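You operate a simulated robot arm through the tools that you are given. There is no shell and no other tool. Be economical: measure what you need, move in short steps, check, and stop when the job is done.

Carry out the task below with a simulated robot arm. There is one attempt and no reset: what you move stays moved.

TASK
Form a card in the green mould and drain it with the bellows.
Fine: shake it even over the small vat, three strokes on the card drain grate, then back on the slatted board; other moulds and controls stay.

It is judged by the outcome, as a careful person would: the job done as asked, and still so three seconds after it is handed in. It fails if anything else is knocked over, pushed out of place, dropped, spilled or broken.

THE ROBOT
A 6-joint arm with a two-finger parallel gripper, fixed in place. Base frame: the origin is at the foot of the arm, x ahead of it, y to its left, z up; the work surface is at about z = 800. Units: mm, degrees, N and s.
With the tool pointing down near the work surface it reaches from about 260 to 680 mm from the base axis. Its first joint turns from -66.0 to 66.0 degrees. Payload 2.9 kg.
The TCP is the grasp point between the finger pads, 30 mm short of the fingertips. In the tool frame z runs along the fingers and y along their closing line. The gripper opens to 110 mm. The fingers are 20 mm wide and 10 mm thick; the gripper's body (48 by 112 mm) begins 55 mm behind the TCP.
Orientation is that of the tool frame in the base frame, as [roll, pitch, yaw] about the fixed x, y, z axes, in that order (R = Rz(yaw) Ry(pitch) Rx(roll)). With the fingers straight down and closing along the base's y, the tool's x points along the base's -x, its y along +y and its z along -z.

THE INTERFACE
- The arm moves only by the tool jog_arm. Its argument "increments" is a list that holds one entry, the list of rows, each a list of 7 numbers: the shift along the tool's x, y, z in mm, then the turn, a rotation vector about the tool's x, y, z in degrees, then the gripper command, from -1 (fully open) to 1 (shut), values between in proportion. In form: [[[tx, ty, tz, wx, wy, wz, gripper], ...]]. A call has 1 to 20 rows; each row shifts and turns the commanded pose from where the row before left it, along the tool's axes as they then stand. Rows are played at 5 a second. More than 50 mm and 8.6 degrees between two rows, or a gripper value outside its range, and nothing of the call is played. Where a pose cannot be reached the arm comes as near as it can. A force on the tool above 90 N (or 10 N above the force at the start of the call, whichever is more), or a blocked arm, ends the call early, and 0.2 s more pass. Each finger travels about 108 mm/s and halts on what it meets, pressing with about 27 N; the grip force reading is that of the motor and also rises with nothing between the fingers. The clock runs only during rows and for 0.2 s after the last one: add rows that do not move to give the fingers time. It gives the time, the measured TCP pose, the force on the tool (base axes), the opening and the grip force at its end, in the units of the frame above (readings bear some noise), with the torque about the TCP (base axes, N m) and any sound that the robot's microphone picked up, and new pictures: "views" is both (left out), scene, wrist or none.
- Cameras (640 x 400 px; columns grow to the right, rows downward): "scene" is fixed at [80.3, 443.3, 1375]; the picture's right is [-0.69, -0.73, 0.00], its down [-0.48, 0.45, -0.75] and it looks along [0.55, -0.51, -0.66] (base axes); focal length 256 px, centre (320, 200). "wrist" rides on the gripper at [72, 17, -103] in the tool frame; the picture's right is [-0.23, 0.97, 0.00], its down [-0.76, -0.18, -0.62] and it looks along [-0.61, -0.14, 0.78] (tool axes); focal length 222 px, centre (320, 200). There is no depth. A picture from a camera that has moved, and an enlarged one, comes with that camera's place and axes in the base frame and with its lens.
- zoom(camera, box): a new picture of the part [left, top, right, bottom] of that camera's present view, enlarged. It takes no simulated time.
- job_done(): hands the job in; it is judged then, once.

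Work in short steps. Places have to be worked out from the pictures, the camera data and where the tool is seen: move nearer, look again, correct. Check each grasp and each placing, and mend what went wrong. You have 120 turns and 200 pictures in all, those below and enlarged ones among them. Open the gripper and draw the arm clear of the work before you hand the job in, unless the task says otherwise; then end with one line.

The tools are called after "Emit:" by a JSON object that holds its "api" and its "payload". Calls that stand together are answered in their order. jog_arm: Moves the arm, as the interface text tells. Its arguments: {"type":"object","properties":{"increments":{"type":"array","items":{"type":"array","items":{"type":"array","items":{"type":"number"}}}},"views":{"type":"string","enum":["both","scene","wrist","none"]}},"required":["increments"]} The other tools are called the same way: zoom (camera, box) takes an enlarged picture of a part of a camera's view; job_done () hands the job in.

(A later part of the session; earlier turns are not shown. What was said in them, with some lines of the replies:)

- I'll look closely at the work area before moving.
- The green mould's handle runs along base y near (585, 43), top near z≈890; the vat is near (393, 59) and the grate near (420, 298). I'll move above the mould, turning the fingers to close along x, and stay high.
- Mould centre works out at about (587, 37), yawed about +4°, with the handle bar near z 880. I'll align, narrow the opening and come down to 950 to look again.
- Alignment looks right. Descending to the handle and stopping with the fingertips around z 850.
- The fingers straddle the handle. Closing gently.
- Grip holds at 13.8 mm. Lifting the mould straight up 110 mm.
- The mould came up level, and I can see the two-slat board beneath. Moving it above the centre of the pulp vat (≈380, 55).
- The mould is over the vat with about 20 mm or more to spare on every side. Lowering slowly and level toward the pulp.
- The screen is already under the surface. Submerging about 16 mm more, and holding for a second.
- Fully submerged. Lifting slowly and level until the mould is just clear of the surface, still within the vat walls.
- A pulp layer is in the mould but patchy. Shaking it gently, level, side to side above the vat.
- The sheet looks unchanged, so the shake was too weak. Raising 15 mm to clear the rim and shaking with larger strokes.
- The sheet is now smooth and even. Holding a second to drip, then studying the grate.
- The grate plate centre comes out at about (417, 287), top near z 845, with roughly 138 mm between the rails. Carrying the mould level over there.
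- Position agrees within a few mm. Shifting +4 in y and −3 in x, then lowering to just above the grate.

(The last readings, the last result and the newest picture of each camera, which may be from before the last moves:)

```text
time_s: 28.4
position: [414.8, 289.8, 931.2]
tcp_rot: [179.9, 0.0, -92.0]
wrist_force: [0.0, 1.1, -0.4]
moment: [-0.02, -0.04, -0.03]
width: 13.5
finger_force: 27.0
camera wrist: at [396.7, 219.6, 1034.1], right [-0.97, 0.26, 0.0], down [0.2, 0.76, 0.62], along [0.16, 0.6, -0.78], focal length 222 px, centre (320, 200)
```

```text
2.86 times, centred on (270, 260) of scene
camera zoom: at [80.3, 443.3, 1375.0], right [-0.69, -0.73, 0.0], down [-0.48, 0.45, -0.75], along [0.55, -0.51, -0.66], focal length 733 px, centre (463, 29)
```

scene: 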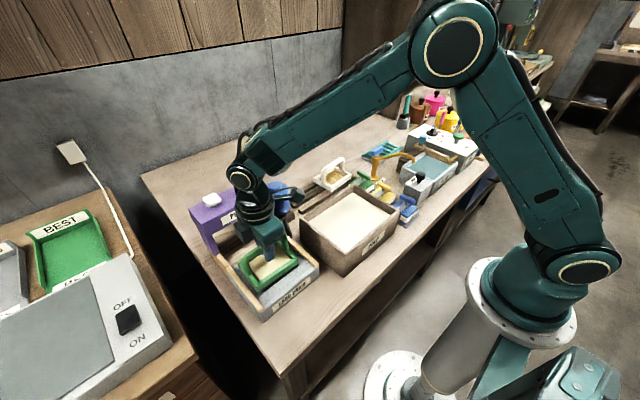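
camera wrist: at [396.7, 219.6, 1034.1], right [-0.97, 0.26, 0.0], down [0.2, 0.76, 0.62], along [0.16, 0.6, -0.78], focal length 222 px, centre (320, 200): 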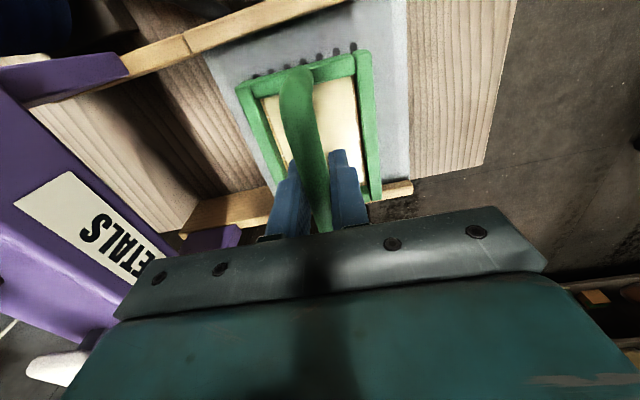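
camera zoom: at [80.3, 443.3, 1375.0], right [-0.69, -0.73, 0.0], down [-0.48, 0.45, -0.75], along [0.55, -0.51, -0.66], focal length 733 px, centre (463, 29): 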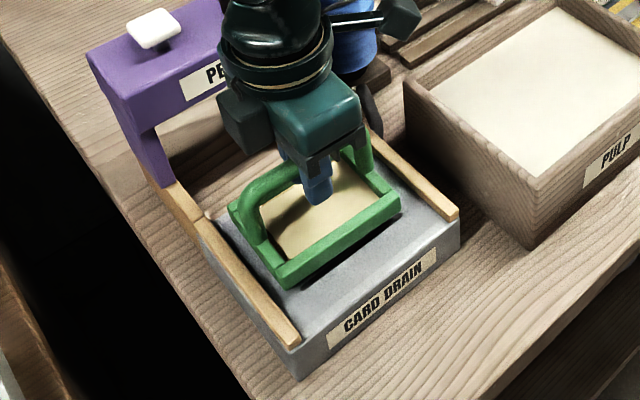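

The mould seems about 7 mm too far toward the +y rail, so I'm shifting back and lowering in small steps while watching the force.

Emit:
{"api": "jog_arm", "payload": {"increments": [[[6, 0, 0, 0, 0, 0, 1], [0, 0, 5, 0, 0, 0, 1], [0, 0, 4, 0, 0, 0, 1], [0, 0, 0, 0, 0, 0, 1]]]}}

Emit:
{"api": "zoom", "payload": {"camera": "scene", "box": [210, 210, 330, 330]}}

```text
time_s: 29.4
position: [414.0, 284.7, 921.0]
tcp_rot: [-180.0, 0.0, -92.0]
wrist_force: [0.3, 0.4, -1.2]
moment: [0.01, 0.0, -0.01]
width: 13.8
finger_force: 26.9
camera wrist: at [397.0, 212.7, 1024.9], right [-0.97, 0.26, 0.0], down [0.2, 0.75, 0.62], along [0.16, 0.6, -0.78], focal length 222 px, centre (320, 200)
```

scene: 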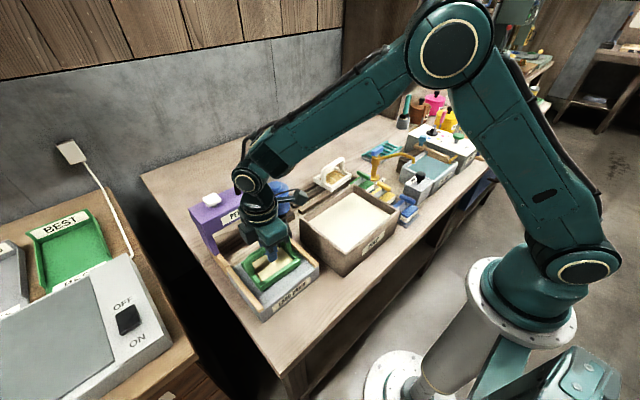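
wrist: 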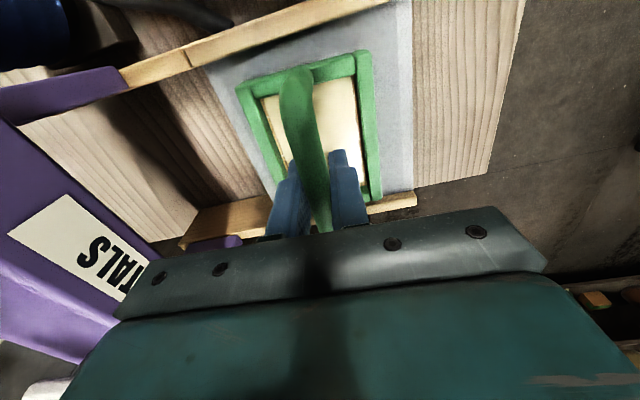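

```text
3.33 times, centred on (270, 270) of scene
camera zoom: at [80.3, 443.3, 1375.0], right [-0.69, -0.73, 0.0], down [-0.48, 0.45, -0.75], along [0.55, -0.51, -0.66], focal length 855 px, centre (487, -33)
```

zoom: 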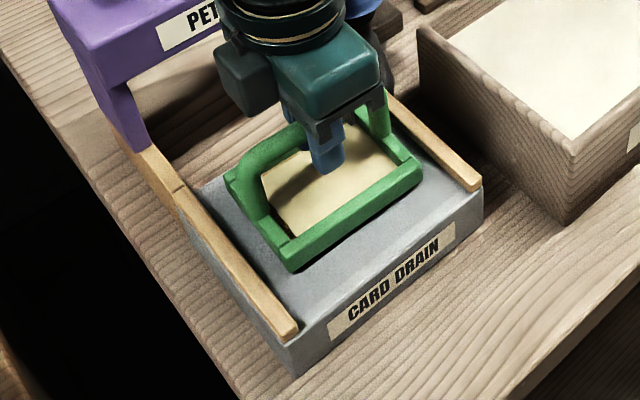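

Nearly down, and centred between the rails. Creeping down 2 mm at a time.

Emit:
{"api": "jog_arm", "payload": {"increments": [[[0, 0, 2, 0, 0, 0, 1], [0, 0, 2, 0, 0, 0, 1], [0, 0, 2, 0, 0, 0, 1], [0, 0, 0, 0, 0, 0, 1]]], "views": "none"}}

Emit:
{"api": "zoom", "payload": {"camera": "scene", "box": [210, 210, 330, 330]}}

```text
time_s: 30.4
position: [415.0, 284.1, 915.9]
tcp_rot: [-180.0, 0.1, -92.0]
wrist_force: [-0.1, -0.3, 2.6]
moment: [-0.12, 0.01, -0.04]
width: 13.8
finger_force: 27.4
```

```text
3.33 times, centred on (270, 270) of scene
camera zoom: at [80.2, 443.3, 1375.0], right [-0.69, -0.73, 0.0], down [-0.48, 0.45, -0.75], along [0.55, -0.51, -0.66], focal length 855 px, centre (487, -33)
```

zoom: 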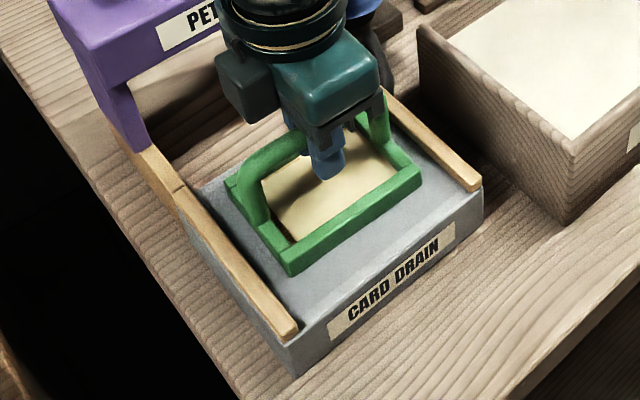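

Contact is felt (≈3 N rise). Opening the fingers a little and checking it stays put.

Emit:
{"api": "jog_arm", "payload": {"increments": [[[0, 0, 1, 0, 0, 0, 1], [0, 0, 0, 0, 0, 0, 0.5], [0, 0, 0, 0, 0, 0, 0.2], [0, 0, 0, 0, 0, 0, 0.1], [0, 0, 0, 0, 0, 0, 0.1]]], "views": "none"}}

Emit:
{"api": "zoom", "payload": {"camera": "scene", "box": [210, 190, 330, 330]}}

```text
time_s: 31.6
position: [415.2, 284.3, 913.7]
tcp_rot: [180.0, 0.0, -91.9]
wrist_force: [1.3, 0.5, -0.3]
moment: [-0.02, -0.03, 0.02]
width: 49.3
finger_force: 0.0
```

```text
2.86 times, centred on (270, 260) of scene
camera zoom: at [80.3, 443.3, 1375.0], right [-0.69, -0.73, 0.0], down [-0.48, 0.45, -0.75], along [0.55, -0.51, -0.66], focal length 733 px, centre (463, 29)
```

zoom: 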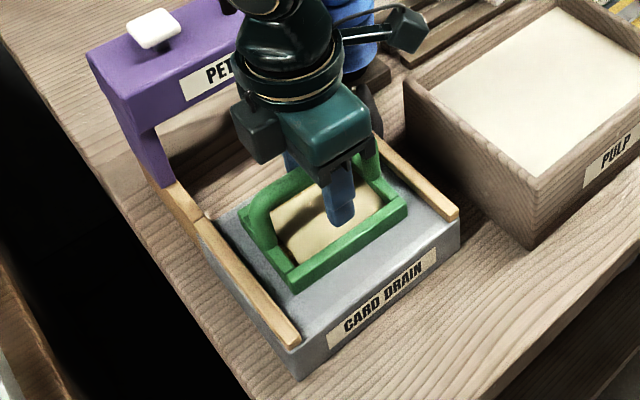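

The mould stands on the grate, released. Rising clear, closing the fingers, then moving above the bellows (≈577, 151).

Emit:
{"api": "jog_arm", "payload": {"increments": [[[0, 0, -20, 0, 0, 0, 0.1], [0, 0, -35, 0, 0, 0, 0.1], [0, 0, -40, 0, 0, 0, 0.1], [0, 0, -40, 0, 0, 0, 0.5], [0, 0, -30, 0, 0, 0, 1], [21, -27.7, 0, 0, 0, 0, 1], [21, -27.7, 0, 0, 0, 0, 1], [21, -27.7, 0, 0, 0, 0, 1], [21, -27.7, 0, 0, 0, 0, 1], [21, -27.7, 0, 0, 0, 0, 1], [21, -27.7, 0, 0, 0, -2, 1], [0, 0, 0, 0, 0, 0, 1]]]}}

Emit:
{"api": "zoom", "payload": {"camera": "scene", "box": [190, 130, 350, 290]}}

```text
time_s: 34.2
position: [577.0, 149.9, 1077.5]
tcp_rot: [180.0, 0.1, -90.0]
wrist_force: [0.5, 0.9, 0.4]
moment: [0.0, 0.02, 0.02]
width: 0.0
finger_force: 27.0
camera wrist: at [561.7, 79.2, 1181.7], right [-0.97, 0.23, 0.0], down [0.18, 0.76, 0.62], along [0.14, 0.61, -0.78], focal length 222 px, centre (320, 200)
```

scene: 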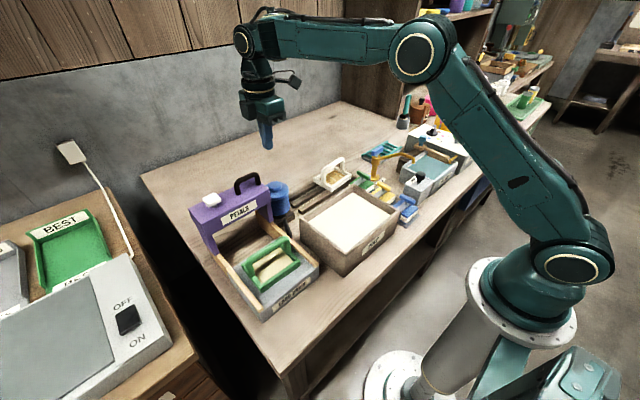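
wrist: 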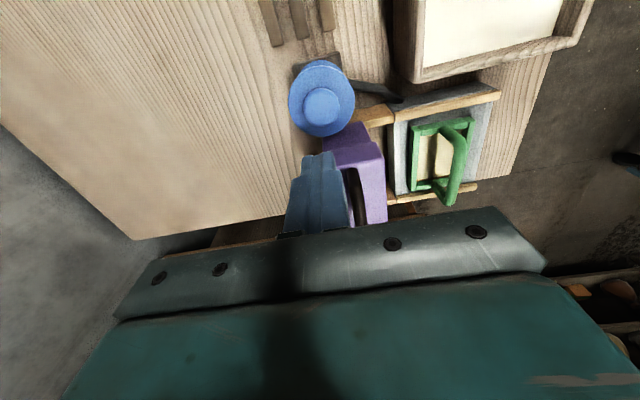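

```text
2.50 times, centred on (270, 210) of scene
camera zoom: at [80.3, 443.3, 1375.0], right [-0.69, -0.73, 0.0], down [-0.48, 0.45, -0.75], along [0.55, -0.51, -0.66], focal length 641 px, centre (445, 175)
```

zoom: 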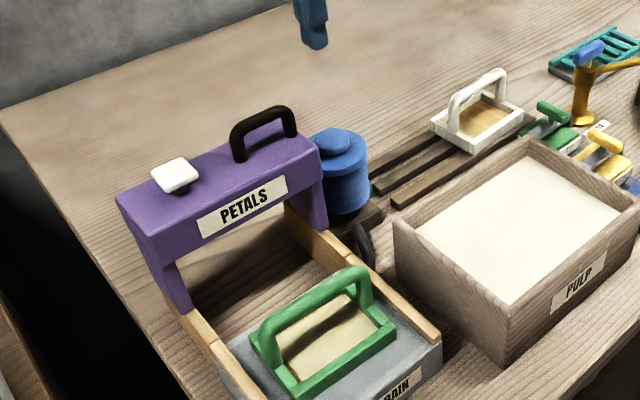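

Bellows knob triangulates to about (574, 150), top around z 920–930. Lowering to 975 for a closer look before pressing.

Emit:
{"api": "jog_arm", "payload": {"increments": [[[0, 2.5, 35, 0, 0, 0, 1], [0, 0, 35, 0, 0, 0, 1], [0, 0, 30, 0, 0, 0, 1], [0, 0, 0, 0, 0, 0, 1]]]}}

Emit:
{"api": "zoom", "payload": {"camera": "scene", "box": [220, 120, 340, 240]}}

Emit:
{"api": "zoom", "payload": {"camera": "wrist", "box": [240, 60, 440, 240]}}

```text
time_s: 35.2
position: [574.8, 152.4, 975.1]
tcp_rot: [-180.0, 0.0, -89.9]
wrist_force: [-0.2, -1.1, 0.0]
moment: [0.01, -0.03, 0.02]
width: 0.0
finger_force: 27.2
camera wrist: at [560.0, 80.9, 1079.4], right [-0.97, 0.23, 0.0], down [0.18, 0.76, 0.62], along [0.14, 0.61, -0.78], focal length 222 px, centre (320, 200)
```

scene: 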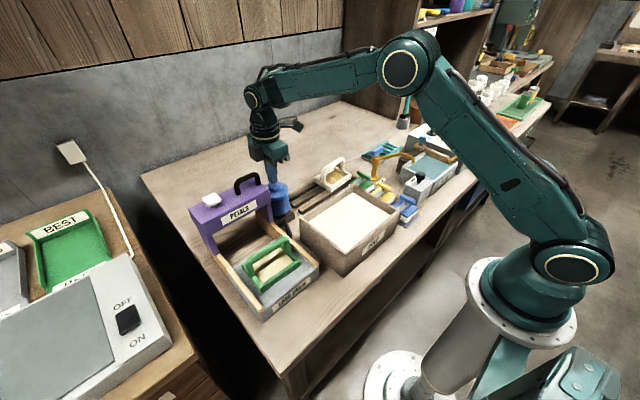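
wrist: 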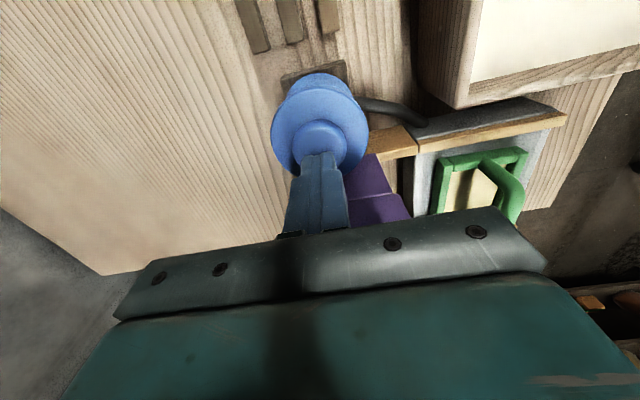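

```text
3.33 times, centred on (280, 180) of scene
camera zoom: at [80.3, 443.3, 1375.0], right [-0.69, -0.73, 0.0], down [-0.48, 0.45, -0.75], along [0.55, -0.51, -0.66], focal length 855 px, centre (453, 267)
```

zoom: 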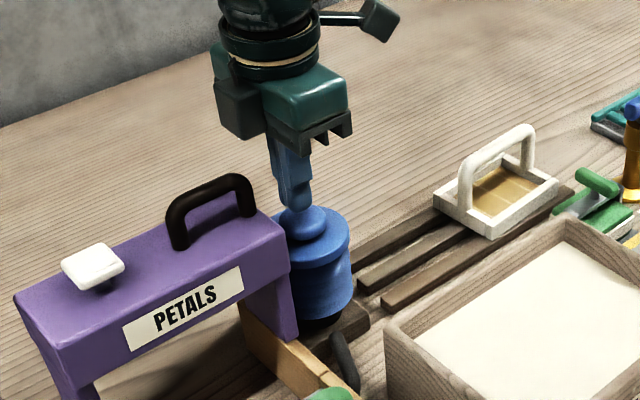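

```text
2.22 times, centred on (340, 150) of wrist
camera zoom: at [560.0, 80.9, 1079.4], right [-0.97, 0.23, 0.0], down [0.18, 0.76, 0.62], along [0.14, 0.61, -0.78], focal length 494 px, centre (276, 311)
```

zoom: 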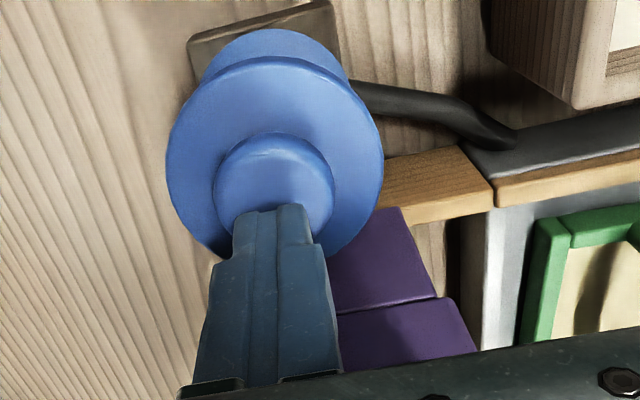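

Fingertips are right above the knob. Nudging −3 in y and feeling down for contact.

Emit:
{"api": "jog_arm", "payload": {"increments": [[[3, 0, 0, 0, 0, 0, 1], [0, 0, 5, 0, 0, 0, 1], [0, 0, 5, 0, 0, 0, 1], [0, 0, 0, 0, 0, 0, 1]]], "views": "none"}}

Emit:
{"api": "zoom", "payload": {"camera": "scene", "box": [240, 150, 320, 230]}}

```text
time_s: 36.2
position: [575.3, 148.4, 967.7]
tcp_rot: [180.0, 0.0, -90.0]
wrist_force: [0.2, 0.0, -0.2]
moment: [-0.03, 0.02, 0.02]
width: 0.2
finger_force: 26.9
```

```text
5.00 times, centred on (280, 190) of scene
camera zoom: at [80.3, 443.3, 1375.0], right [-0.69, -0.73, 0.0], down [-0.48, 0.45, -0.75], along [0.55, -0.51, -0.66], focal length 1282 px, centre (520, 250)
```

zoom: 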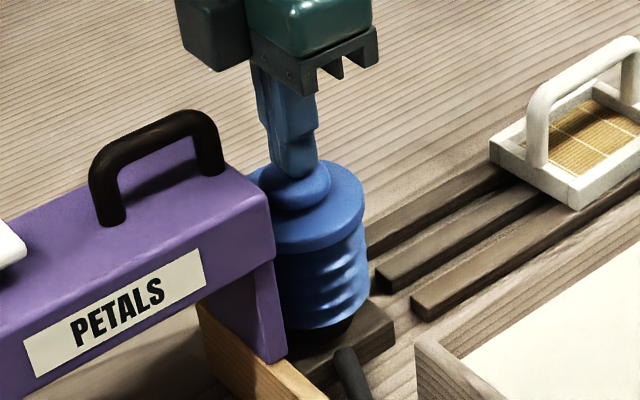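

No contact yet. Continuing down in 4 mm steps.

Emit:
{"api": "jog_arm", "payload": {"increments": [[[0, 0, 4, 0, 0, 0, 1], [0, 0, 4, 0, 0, 0, 1], [0, 0, 4, 0, 0, 0, 1], [0, 0, 0, 0, 0, 0, 1]]], "views": "none"}}

Emit:
{"api": "zoom", "payload": {"camera": "scene", "box": [240, 150, 320, 230]}}

```text
time_s: 37.2
position: [574.4, 148.9, 957.4]
tcp_rot: [179.9, 0.0, -90.0]
wrist_force: [-2.8, 0.0, 3.6]
moment: [0.04, 0.03, -0.01]
width: 0.0
finger_force: 26.8
```

```text
5.00 times, centred on (280, 190) of scene
camera zoom: at [80.2, 443.3, 1375.0], right [-0.69, -0.73, 0.0], down [-0.48, 0.45, -0.75], along [0.55, -0.51, -0.66], focal length 1282 px, centre (520, 250)
```

zoom: 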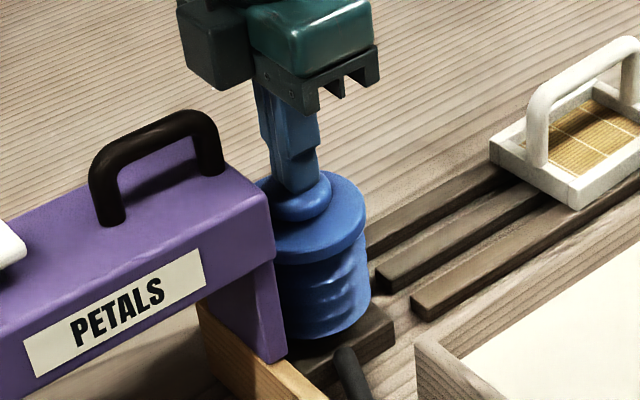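

Contact at TCP ≈958; the bellows is soft (≈4 N). Pressing the first stroke down further in steps.

Emit:
{"api": "jog_arm", "payload": {"increments": [[[0, -2, 5, 0, 0, 0, 1], [0, 0, 5, 0, 0, 0, 1], [0, 0, 5, 0, 0, 0, 1], [0, 0, 5, 0, 0, 0, 1], [0, 0, 0, 0, 0, 0, 1]]], "views": "none"}}

Emit:
{"api": "zoom", "payload": {"camera": "scene", "box": [240, 150, 320, 230]}}

```text
time_s: 38.4
position: [576.1, 149.4, 946.2]
tcp_rot: [-179.5, 0.2, -90.0]
wrist_force: [-28.4, -7.6, 66.2]
moment: [-0.16, 0.92, -0.03]
width: 0.0
finger_force: 27.4
heard: click
```

```text
5.00 times, centred on (280, 190) of scene
camera zoom: at [78.4, 442.8, 1375.3], right [-0.69, -0.73, 0.0], down [-0.48, 0.45, -0.75], along [0.55, -0.51, -0.66], focal length 1282 px, centre (520, 250)
```

zoom: 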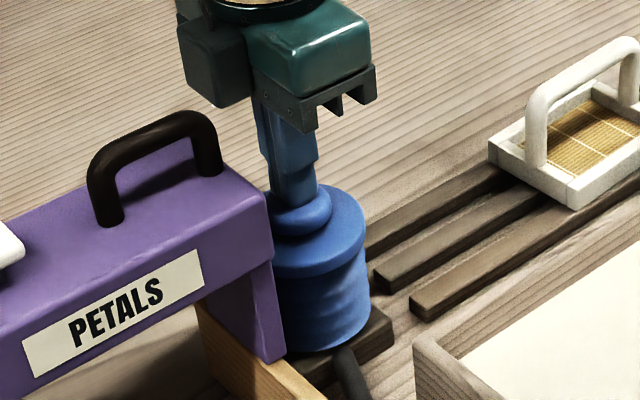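

A click was heard at the bottom of travel (TCP ≈946): stroke one. Releasing fully upward and checking it springs back.

Emit:
{"api": "jog_arm", "payload": {"increments": [[[0, 0, -15, 0, 0, 0, 1], [0, 0, -15, 0, 0, 0, 1], [0, 0, -12, 0, 0, 0, 1], [0, 0, 0, 0, 0, 0, 1], [0, 0, 0, 0, 0, 0, 1], [0, 0, 0, 0, 0, 0, 1]]], "views": "scene"}}

Emit:
{"api": "zoom", "payload": {"camera": "scene", "box": [210, 150, 340, 300]}}

```text
time_s: 39.8
position: [575.8, 148.6, 979.3]
tcp_rot: [-180.0, -0.1, -90.0]
wrist_force: [0.1, 0.0, 0.1]
moment: [0.0, -0.02, 0.02]
width: 0.0
finger_force: 27.4
```

scene: 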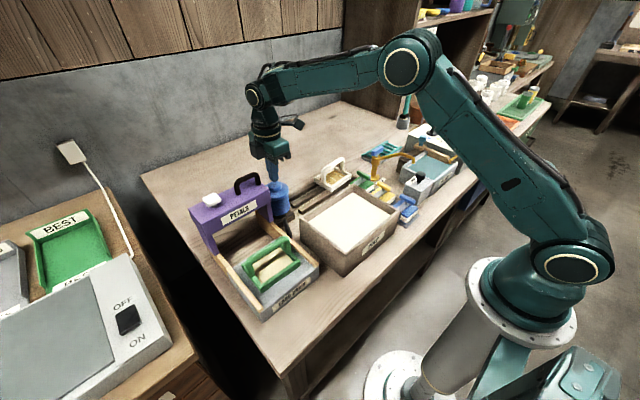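

```text
2.67 times, centred on (275, 225) of scene
camera zoom: at [80.3, 443.3, 1375.0], right [-0.69, -0.73, 0.0], down [-0.48, 0.45, -0.75], along [0.55, -0.51, -0.66], focal length 684 px, centre (440, 133)
```

zoom: 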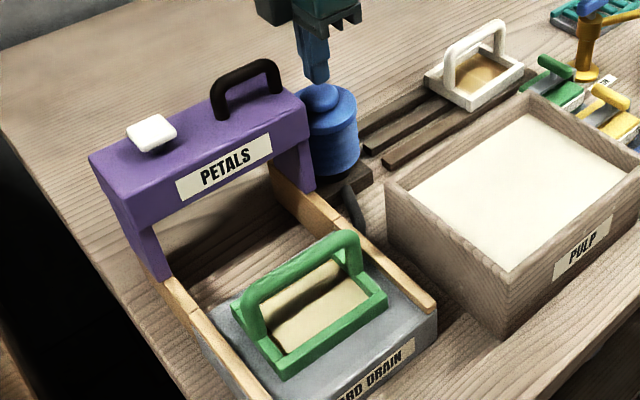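

It sprang back. Stroke two: down until the click, then full release.

Emit:
{"api": "jog_arm", "payload": {"increments": [[[0, 0, 10, 0, 0, 0, 1], [0, 0, 10, 0, 0, 0, 1], [0, 0, 8, 0, 0, 0, 1], [0, 0, 6, 0, 0, 0, 1], [0, 0, 5, 0, 0, 0, 1], [0, 0, 0, 0, 0, 0, 1]]], "views": "none"}}

```text
time_s: 41.2
position: [576.6, 148.2, 947.2]
tcp_rot: [-179.5, 0.0, -90.1]
wrist_force: [-19.8, -8.4, 52.4]
moment: [-0.16, 0.7, 0.14]
width: 0.0
finger_force: 27.6
heard: click
```

Second click heard. Releasing fully.

Emit:
{"api": "jog_arm", "payload": {"increments": [[[0, 0, -13, 0, 0, 0, 1], [0, 0, -13, 0, 0, 0, 1], [0, 0, -13, 0, 0, 0, 1], [0, 0, 0, 0, 0, 0, 1], [0, 0, 0, 0, 0, 0, 1], [0, 0, 0, 0, 0, 0, 1]]], "views": "none"}}

Emit:
{"api": "zoom", "payload": {"camera": "scene", "box": [210, 150, 340, 300]}}

```text
time_s: 42.6
position: [575.6, 148.9, 979.1]
tcp_rot: [-180.0, -0.1, -90.1]
wrist_force: [0.6, -0.3, -0.3]
moment: [0.03, -0.01, 0.01]
width: 0.0
finger_force: 27.0
```

```text
2.67 times, centred on (275, 225) of scene
camera zoom: at [80.3, 443.3, 1375.0], right [-0.69, -0.73, 0.0], down [-0.48, 0.45, -0.75], along [0.55, -0.51, -0.66], focal length 684 px, centre (440, 133)
```

zoom: 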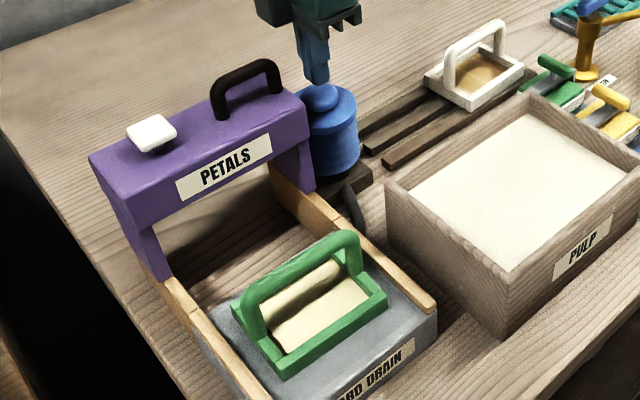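

The sheet is getting paler as it drains. Third stroke.

Emit:
{"api": "jog_arm", "payload": {"increments": [[[0, 0, 10, 0, 0, 0, 1], [0, 0, 10, 0, 0, 0, 1], [0, 0, 8, 0, 0, 0, 1], [0, 0, 6, 0, 0, 0, 1], [0, 0, 5, 0, 0, 0, 1], [0, 0, 0, 0, 0, 0, 1]]], "views": "none"}}

```text
time_s: 44.0
position: [576.0, 149.5, 947.3]
tcp_rot: [-179.6, 0.1, -89.9]
wrist_force: [-21.2, -1.9, 52.4]
moment: [-0.01, 0.68, -0.04]
width: 0.2
finger_force: 27.0
heard: click
```

Third click. Releasing and rising well clear.

Emit:
{"api": "jog_arm", "payload": {"increments": [[[0, 0, -13, 0, 0, 0, 1], [0, 0, -13, 0, 0, 0, 1], [0, 0, -13, 0, 0, 0, 1], [0, 0, -35, 0, 0, 0, 1], [0, 0, -35, 0, 0, 0, 1], [0, 0, -32, 0, 0, 0, 1], [0, 0, 0, 0, 0, 0, 1]]], "views": "none"}}

Emit:
{"api": "zoom", "payload": {"camera": "scene", "box": [210, 150, 340, 300]}}

Emit:
{"api": "zoom", "payload": {"camera": "scene", "box": [230, 220, 310, 300]}}

```text
time_s: 45.6
position: [576.4, 149.1, 1082.4]
tcp_rot: [180.0, -0.1, -90.0]
wrist_force: [0.1, 0.2, -0.2]
moment: [-0.04, 0.03, 0.04]
width: 0.0
finger_force: 27.3
```

```text
2.67 times, centred on (275, 225) of scene
camera zoom: at [80.3, 443.3, 1375.0], right [-0.69, -0.73, 0.0], down [-0.48, 0.45, -0.75], along [0.55, -0.51, -0.66], focal length 684 px, centre (440, 133)
```

zoom: 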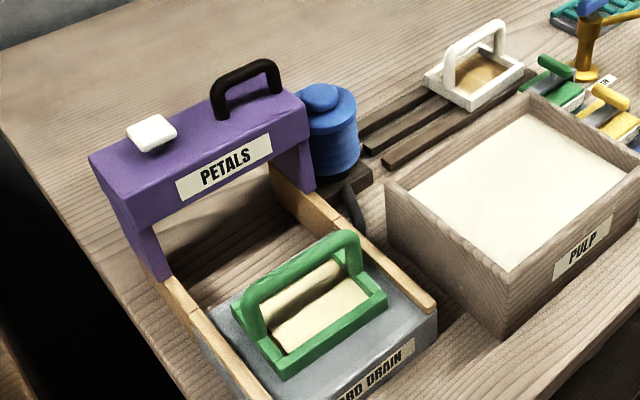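

```text
5.00 times, centred on (270, 260) of scene
camera zoom: at [80.3, 443.3, 1375.0], right [-0.69, -0.73, 0.0], down [-0.48, 0.45, -0.75], along [0.55, -0.51, -0.66], focal length 1282 px, centre (570, -100)
```

zoom: 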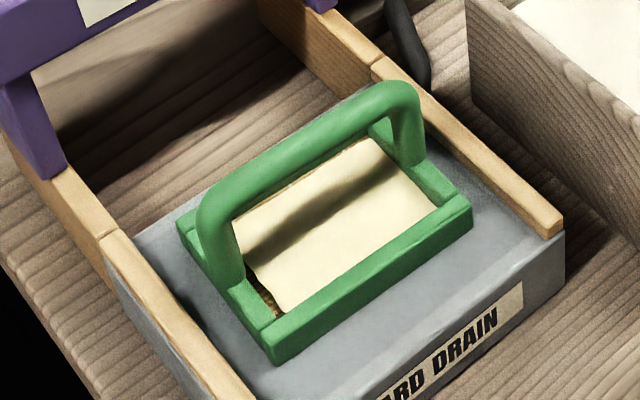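

The card is pale, smooth and shrunk free of the frame. Going back above the mould handle with the fingers part-open.

Emit:
{"api": "jog_arm", "payload": {"increments": [[[-22.5, 26.9, 0, 0, 0, 0, 0.5], [-22.5, 26.9, 0, 0, 0, 0, 0.1], [-22.5, 26.9, 0, 0, 0, 0, 0], [-22.5, 26.9, 0, 0, 0, 0, 0], [-22.5, 26.9, 0, 0, 0, 0, 0], [-22.5, 26.9, 0, 0, 0, 0, 0], [0, 0, 30, 0, 0, 2, 0], [0, 0, 35, 0, 0, 0, 0], [0, 0, 35, 0, 0, 0, 0], [0, 0, 0, 0, 0, 0, 0]]]}}

Emit:
{"api": "zoom", "payload": {"camera": "scene", "box": [200, 170, 340, 310]}}

```text
time_s: 47.8
position: [412.9, 283.1, 981.7]
tcp_rot: [-180.0, 0.0, -91.9]
wrist_force: [-0.2, 0.8, -0.7]
moment: [0.0, -0.06, -0.02]
width: 55.2
finger_force: 0.0
camera wrist: at [395.2, 212.7, 1085.4], right [-0.97, 0.26, 0.0], down [0.2, 0.75, 0.62], along [0.16, 0.6, -0.78], focal length 222 px, centre (320, 200)
```

scene: 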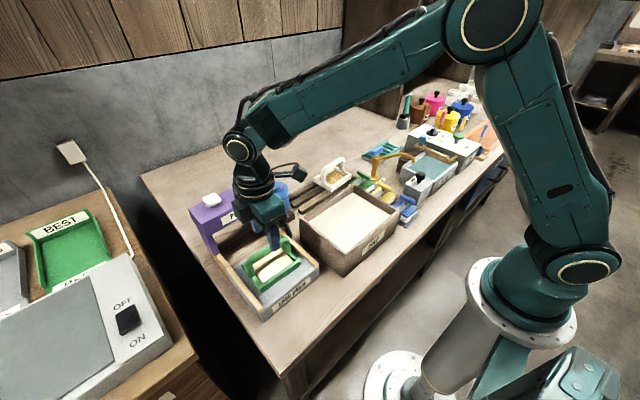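
wrist: 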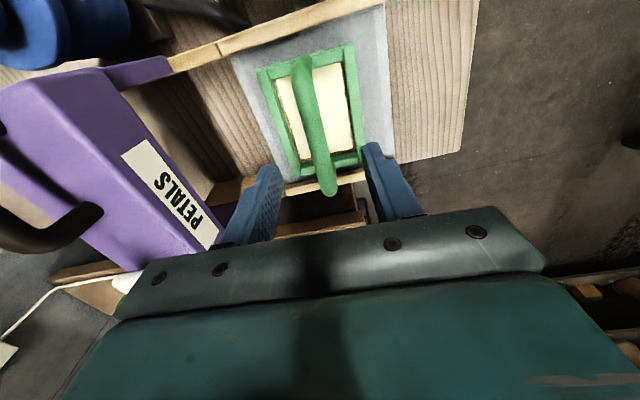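

```text
2.86 times, centred on (270, 240) of scene
camera zoom: at [80.3, 443.3, 1375.0], right [-0.69, -0.73, 0.0], down [-0.48, 0.45, -0.75], along [0.55, -0.51, -0.66], focal length 733 px, centre (463, 86)
```

zoom: 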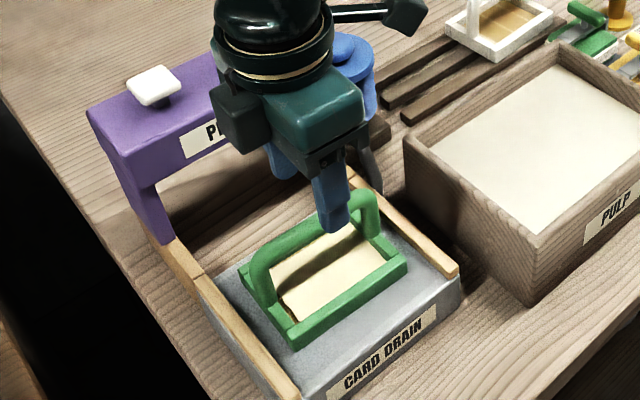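

Aligned over the handle. Correcting +2 mm in x, descending to the same grasp height (914), and closing.

Emit:
{"api": "jog_arm", "payload": {"increments": [[[-1, -2, 25, 0, 0, 0, 0], [0, 0, 25, 0, 0, 0, 0], [0, 0, 17, 0, 0, 0, 0], [0, 0, 0, 0, 0, 0, 0], [0, 0, 0, 0, 0, 0, 0.4], [0, 0, 0, 0, 0, 0, 0.7], [0, 0, 0, 0, 0, 0, 1], [0, 0, 0, 0, 0, 0, 1], [0, 0, 0, 0, 0, 0, 1]]], "views": "wrist"}}

Emit:
{"api": "zoom", "payload": {"camera": "scene", "box": [200, 190, 340, 330]}}

```text
time_s: 49.8
position: [415.9, 285.5, 915.7]
tcp_rot: [-180.0, 0.0, -92.0]
wrist_force: [-0.7, 0.4, 0.1]
moment: [0.01, -0.01, 0.0]
width: 13.6
finger_force: 27.4
camera wrist: at [397.5, 214.4, 1018.8], right [-0.97, 0.26, 0.0], down [0.2, 0.75, 0.62], along [0.16, 0.6, -0.78], focal length 222 px, centre (320, 200)
```

wrist: 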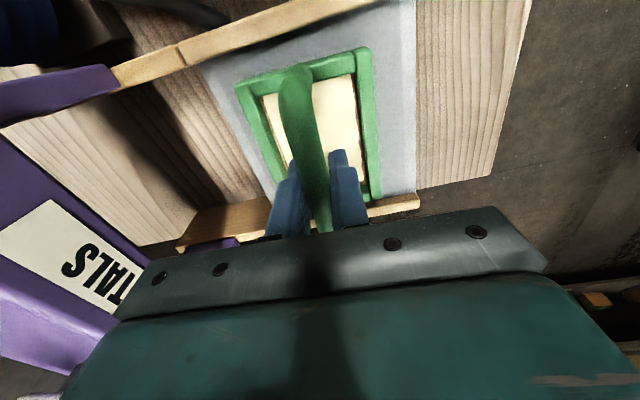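

```text
2.86 times, centred on (270, 260) of scene
camera zoom: at [80.3, 443.3, 1375.0], right [-0.69, -0.73, 0.0], down [-0.48, 0.45, -0.75], along [0.55, -0.51, -0.66], focal length 733 px, centre (463, 29)
```

zoom: 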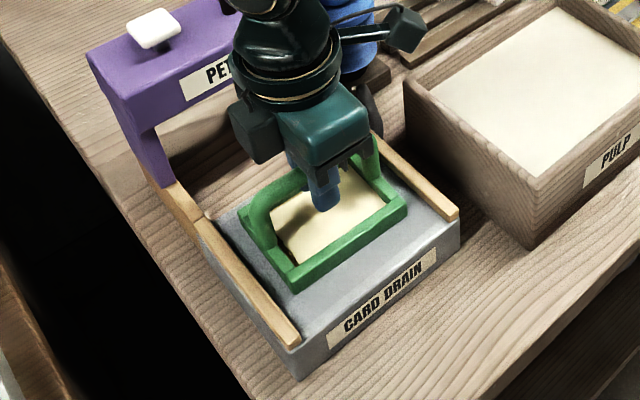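

Grip confirmed. Lifting gently and level, then carrying it back past the vat side, away from the bellows.

Emit:
{"api": "jog_arm", "payload": {"increments": [[[0, 0, -5, 0, 0, 0, 1], [0, 0, -15, 0, 0, 0, 1], [0, 0, -20, 0, 0, 0, 1], [0, 0, -20, 0, 0, 0, 1], [0, 0, -20, 0, 0, 0, 1], [0, 0, -15, 0, 0, 0, 1], [8, 0, 0, 0, 0, 0, 1], [18, -0.5, 0, 0, 0, 0, 1], [25, -1, 0, 0, 0, 0, 1], [25, -1, 0, 0, 0, 0, 1], [25, -1, 0, 0, 0, 0, 1], [25, -1, 0, 0, 0, 0, 1], [25, -1, 0, 0, 0, 0, 1], [25, -1, 0, 0, 0, 0, 1], [25, -1, 0, 0, 0, 0, 1], [22, -0.7, 0, 0, 0, 0, 1], [16, -0.4, 0, 0, 0, 0, 1], [8, 0, 0, 0, 0, 0, 1], [0, 0, 0, 0, 0, -3, 1], [0, 0, 0, 0, 0, -3, 1]]]}}

Emit:
{"api": "zoom", "payload": {"camera": "scene", "box": [230, 100, 430, 290]}}

```text
time_s: 54.0
position: [416.4, 36.5, 1008.5]
tcp_rot: [180.0, -0.1, -85.9]
wrist_force: [0.4, 0.1, -0.1]
moment: [0.0, 0.04, 0.02]
width: 13.7
finger_force: 27.0
camera wrist: at [406.8, -35.7, 1112.6], right [-0.99, 0.16, 0.0], down [0.12, 0.77, 0.62], along [0.1, 0.62, -0.78], focal length 222 px, centre (320, 200)
```

scene: 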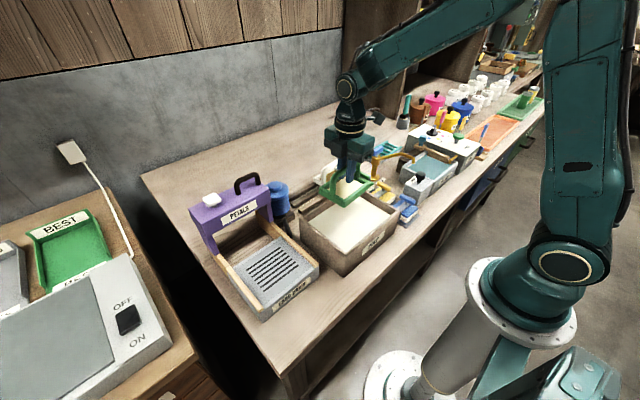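
wrist: 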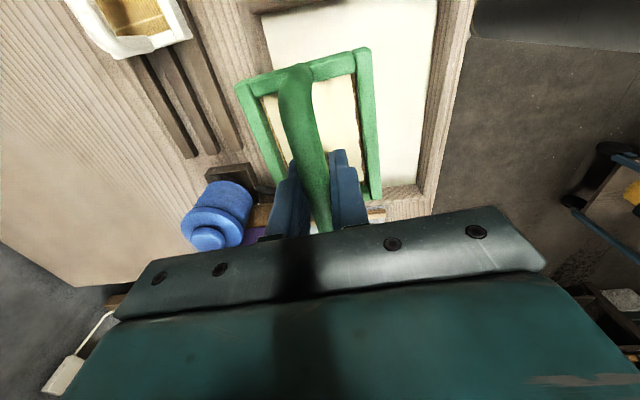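

```text
2.11 times, centred on (330, 195) of scene
camera zoom: at [80.3, 443.3, 1375.0], right [-0.69, -0.73, 0.0], down [-0.48, 0.45, -0.75], along [0.55, -0.51, -0.66], focal length 540 px, centre (299, 210)
```

zoom: 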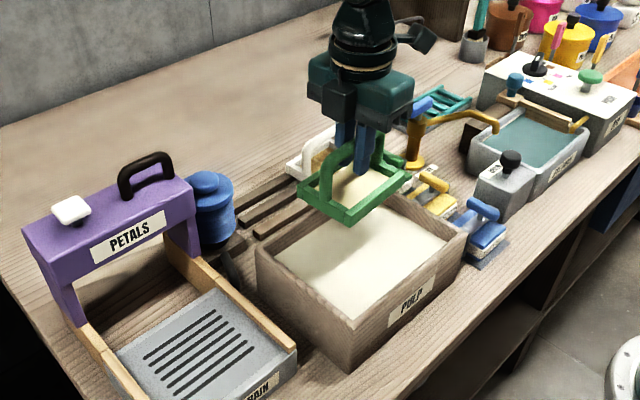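

Carried level. Now out over the slatted board.

Emit:
{"api": "jog_arm", "payload": {"increments": [[[0.5, -8, 0, 0, 0, 0, 1], [1, -16, 0, 0, 0, 0, 1], [1.4, -22, 0, 0, 0, 0, 1], [1.4, -24, 0, 0, 0, 0, 1], [1.4, -24, 0, 0, 0, 0, 1], [1.4, -24, 0, 0, 0, 0, 1], [1.4, -22, 0, 0, 0, 0, 1], [1, -18, 0, 0, 0, 0, 1], [0.7, -10, 0, 0, 0, 0, 1], [0, -6, 0, 0, 0, 0, 1], [0, 0, 20, 0, 0, 0, 1], [0, 0, 25, 0, 0, 0, 1], [0, 0, 20, 0, 0, 0, 1], [0, 0, 0, 0, 0, 0, 1]]]}}

Emit:
{"api": "zoom", "payload": {"camera": "scene", "box": [250, 120, 370, 230]}}

```text
time_s: 57.0
position: [591.2, 40.1, 944.8]
tcp_rot: [-180.0, 0.0, -86.0]
wrist_force: [1.2, 0.0, -1.4]
moment: [0.01, -0.01, 0.03]
width: 13.5
finger_force: 27.3
camera wrist: at [581.6, -33.2, 1048.0], right [-0.99, 0.16, 0.0], down [0.12, 0.77, 0.62], along [0.1, 0.62, -0.78], focal length 222 px, centre (320, 200)
```

scene: 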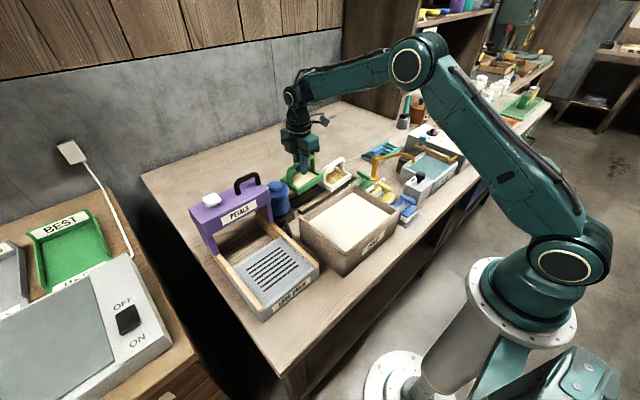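
wrist: 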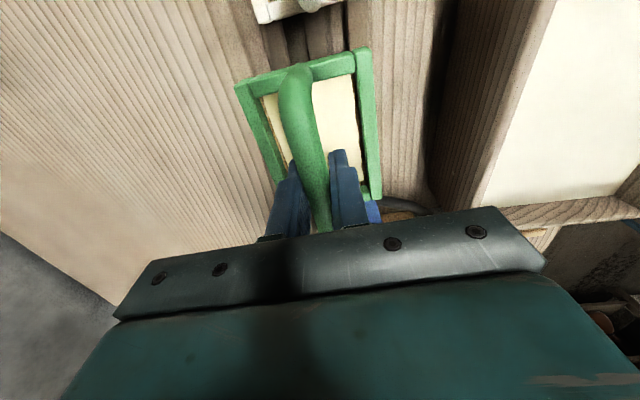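

```text
3.64 times, centred on (310, 175) of scene
camera zoom: at [80.3, 443.3, 1375.0], right [-0.69, -0.73, 0.0], down [-0.48, 0.45, -0.75], along [0.55, -0.51, -0.66], focal length 932 px, centre (356, 291)
```

zoom: 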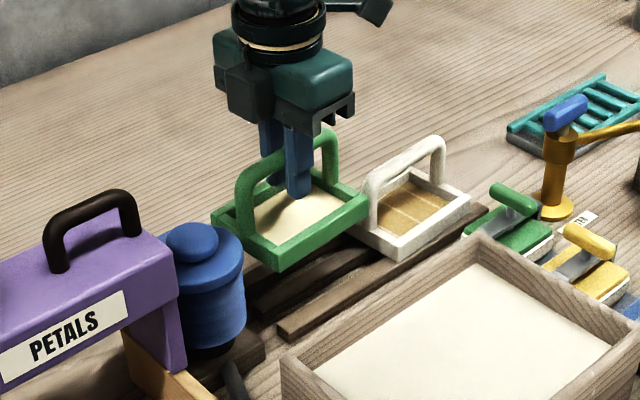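

Right above its original place, with clearance to the white mould and bellows. Lowering to about 885.

Emit:
{"api": "jog_arm", "payload": {"increments": [[[0, 0, 15, 0, 0, 0, 1], [0, 0, 20, 0, 0, 0, 1], [0, 0, 15, 0, 0, 0, 1], [0, 0, 8, 0, 0, 0, 1], [0, 0, 0, 0, 0, 0, 1]]], "views": "none"}}

Emit:
{"api": "zoom", "payload": {"camera": "scene", "box": [250, 130, 370, 240]}}

```text
time_s: 58.2
position: [591.9, 41.0, 886.2]
tcp_rot: [180.0, 0.0, -86.0]
wrist_force: [-0.1, 0.5, 0.1]
moment: [-0.01, -0.03, 0.0]
width: 13.7
finger_force: 26.9
```

```text
3.64 times, centred on (310, 185) of scene
camera zoom: at [80.3, 443.3, 1375.0], right [-0.69, -0.73, 0.0], down [-0.48, 0.45, -0.75], along [0.55, -0.51, -0.66], focal length 932 px, centre (356, 254)
```

zoom: 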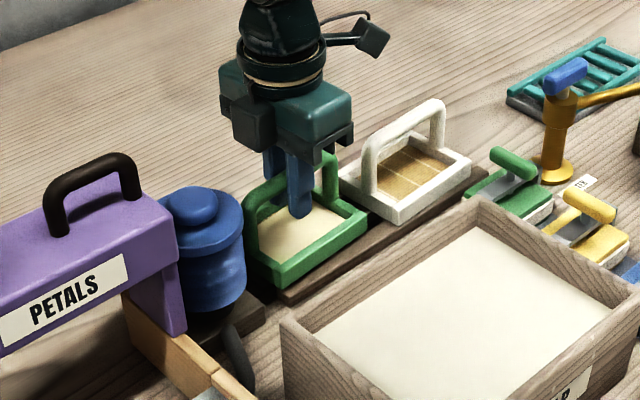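

Almost down. Nudging 2 mm toward −y and creeping to contact.

Emit:
{"api": "jog_arm", "payload": {"increments": [[[2, 0, 0, 0, 0, 0, 1], [0, 0, 2, 0, 0, 0, 1], [0, 0, 2, 0, 0, 0, 1], [0, 0, 2, 0, 0, 0, 1], [0, 0, 0, 0, 0, 0, 1]]], "views": "none"}}

```text
time_s: 59.4
position: [592.3, 38.0, 880.4]
tcp_rot: [-180.0, 0.0, -86.0]
wrist_force: [-0.6, -0.2, -1.3]
moment: [0.0, -0.02, -0.03]
width: 13.6
finger_force: 26.6
```

No clear contact yet; another 2 mm in 1 mm steps.

Emit:
{"api": "jog_arm", "payload": {"increments": [[[0, 0, 1, 0, 0, 0, 1], [0, 0, 1, 0, 0, 0, 1], [0, 0, 0, 0, 0, 0, 1]]], "views": "none"}}

Emit:
{"api": "zoom", "payload": {"camera": "scene", "box": [260, 150, 360, 230]}}

```text
time_s: 60.2
position: [591.5, 38.5, 879.4]
tcp_rot: [-179.8, 0.1, -86.0]
wrist_force: [-3.7, 1.7, 18.8]
moment: [0.03, 0.0, 0.01]
width: 13.7
finger_force: 26.8
```

```text
5.00 times, centred on (310, 190) of scene
camera zoom: at [79.9, 443.3, 1375.0], right [-0.69, -0.73, 0.0], down [-0.48, 0.45, -0.75], along [0.55, -0.51, -0.66], focal length 1282 px, centre (370, 250)
```

zoom: 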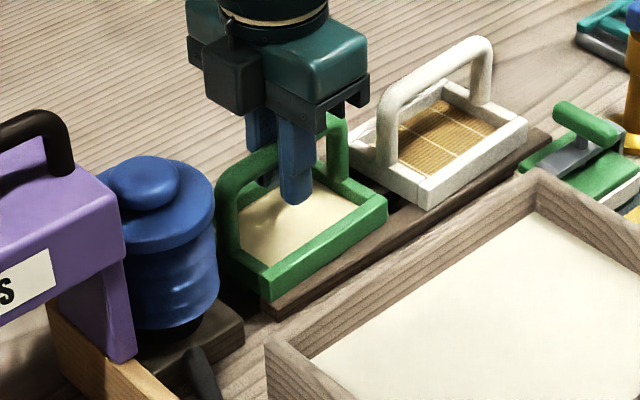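

Firm contact (19 N), matching its original spot. Backing off 1.5 mm of press, then opening gradually.

Emit:
{"api": "jog_arm", "payload": {"increments": [[[0, 0, -1.5, 0, 0, 0, 1], [0, 0, 0, 0, 0, 0, 0.6], [0, 0, 0, 0, 0, 0, 0.3], [0, 0, 0, 0, 0, 0, 0.1], [0, 0, 0, 0, 0, 0, 0.1], [0, 0, -20, 0, 0, 0, 0.1], [0, 0, -35, 0, 0, 0, 0.1], [0, 0, -40, 0, 0, 0, 0.1], [0, 0, -40, 0, 0, 0, -0.5], [0, 0, -40, 0, 0, 0, -1], [0, 0, 0, 0, 0, 0, -1]]]}}

Emit:
{"api": "zoom", "payload": {"camera": "scene", "box": [260, 150, 360, 230]}}

Emit:
{"api": "zoom", "payload": {"camera": "wrist", "box": [230, 0, 430, 200]}}

```text
time_s: 62.6
position: [593.5, 37.2, 1056.0]
tcp_rot: [-180.0, 0.0, -86.0]
wrist_force: [-0.5, 0.2, 0.6]
moment: [0.01, 0.02, 0.04]
width: 110.2
finger_force: 0.1
camera wrist: at [582.4, -35.8, 1159.2], right [-0.99, 0.16, 0.0], down [0.12, 0.77, 0.62], along [0.1, 0.62, -0.78], focal length 222 px, centre (320, 200)
```

scene: 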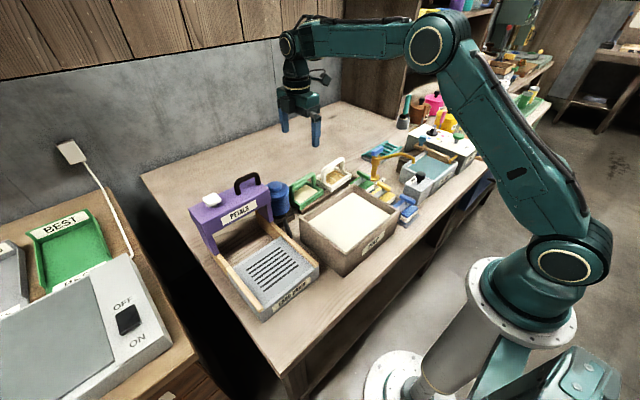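
wrist: 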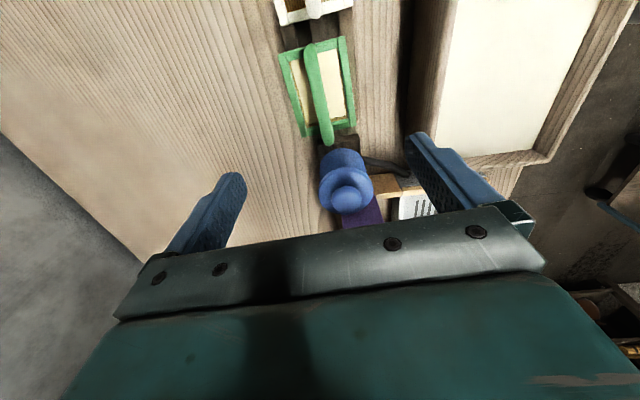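

```text
5.00 times, centred on (310, 190) of scene
camera zoom: at [80.3, 443.3, 1375.0], right [-0.69, -0.73, 0.0], down [-0.48, 0.45, -0.75], along [0.55, -0.51, -0.66], focal length 1282 px, centre (370, 250)
```

zoom: 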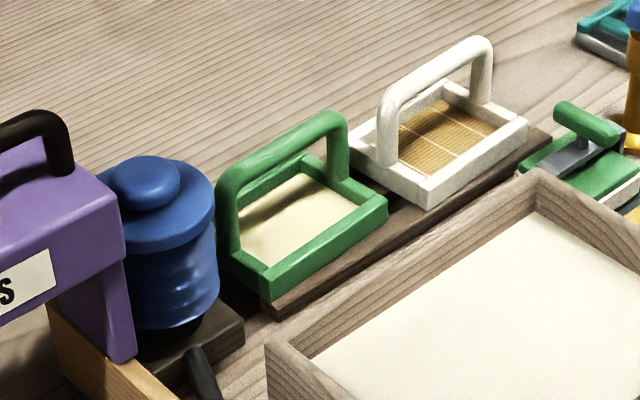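

```text
2.00 times, centred on (330, 100) of wrist
camera zoom: at [582.4, -35.8, 1159.2], right [-0.99, 0.16, 0.0], down [0.12, 0.77, 0.62], along [0.1, 0.62, -0.78], focal length 444 px, centre (300, 400)
```

zoom: 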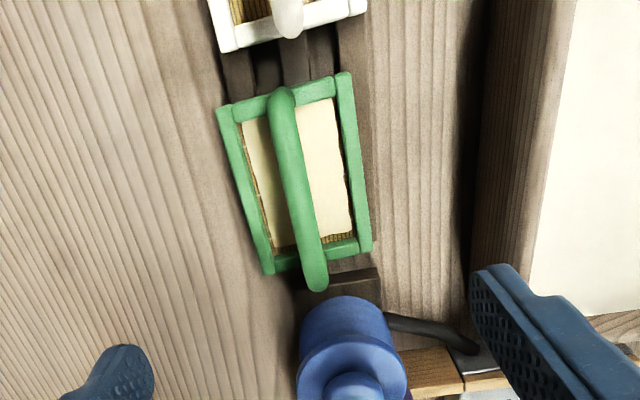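

The green mould is back level on the slatted board with an even, drained card in it. The gripper is open and well clear, and everything else looks in place.

Emit:
{"api": "job_done", "payload": {}}

```text
The job is handed in.
```

I formed the card in the green mould, shook it even over the pulp vat, and drained it on the card drain grate with three bellows strokes. The mould is back on the slatted board, and the other moulds and controls look untouched.
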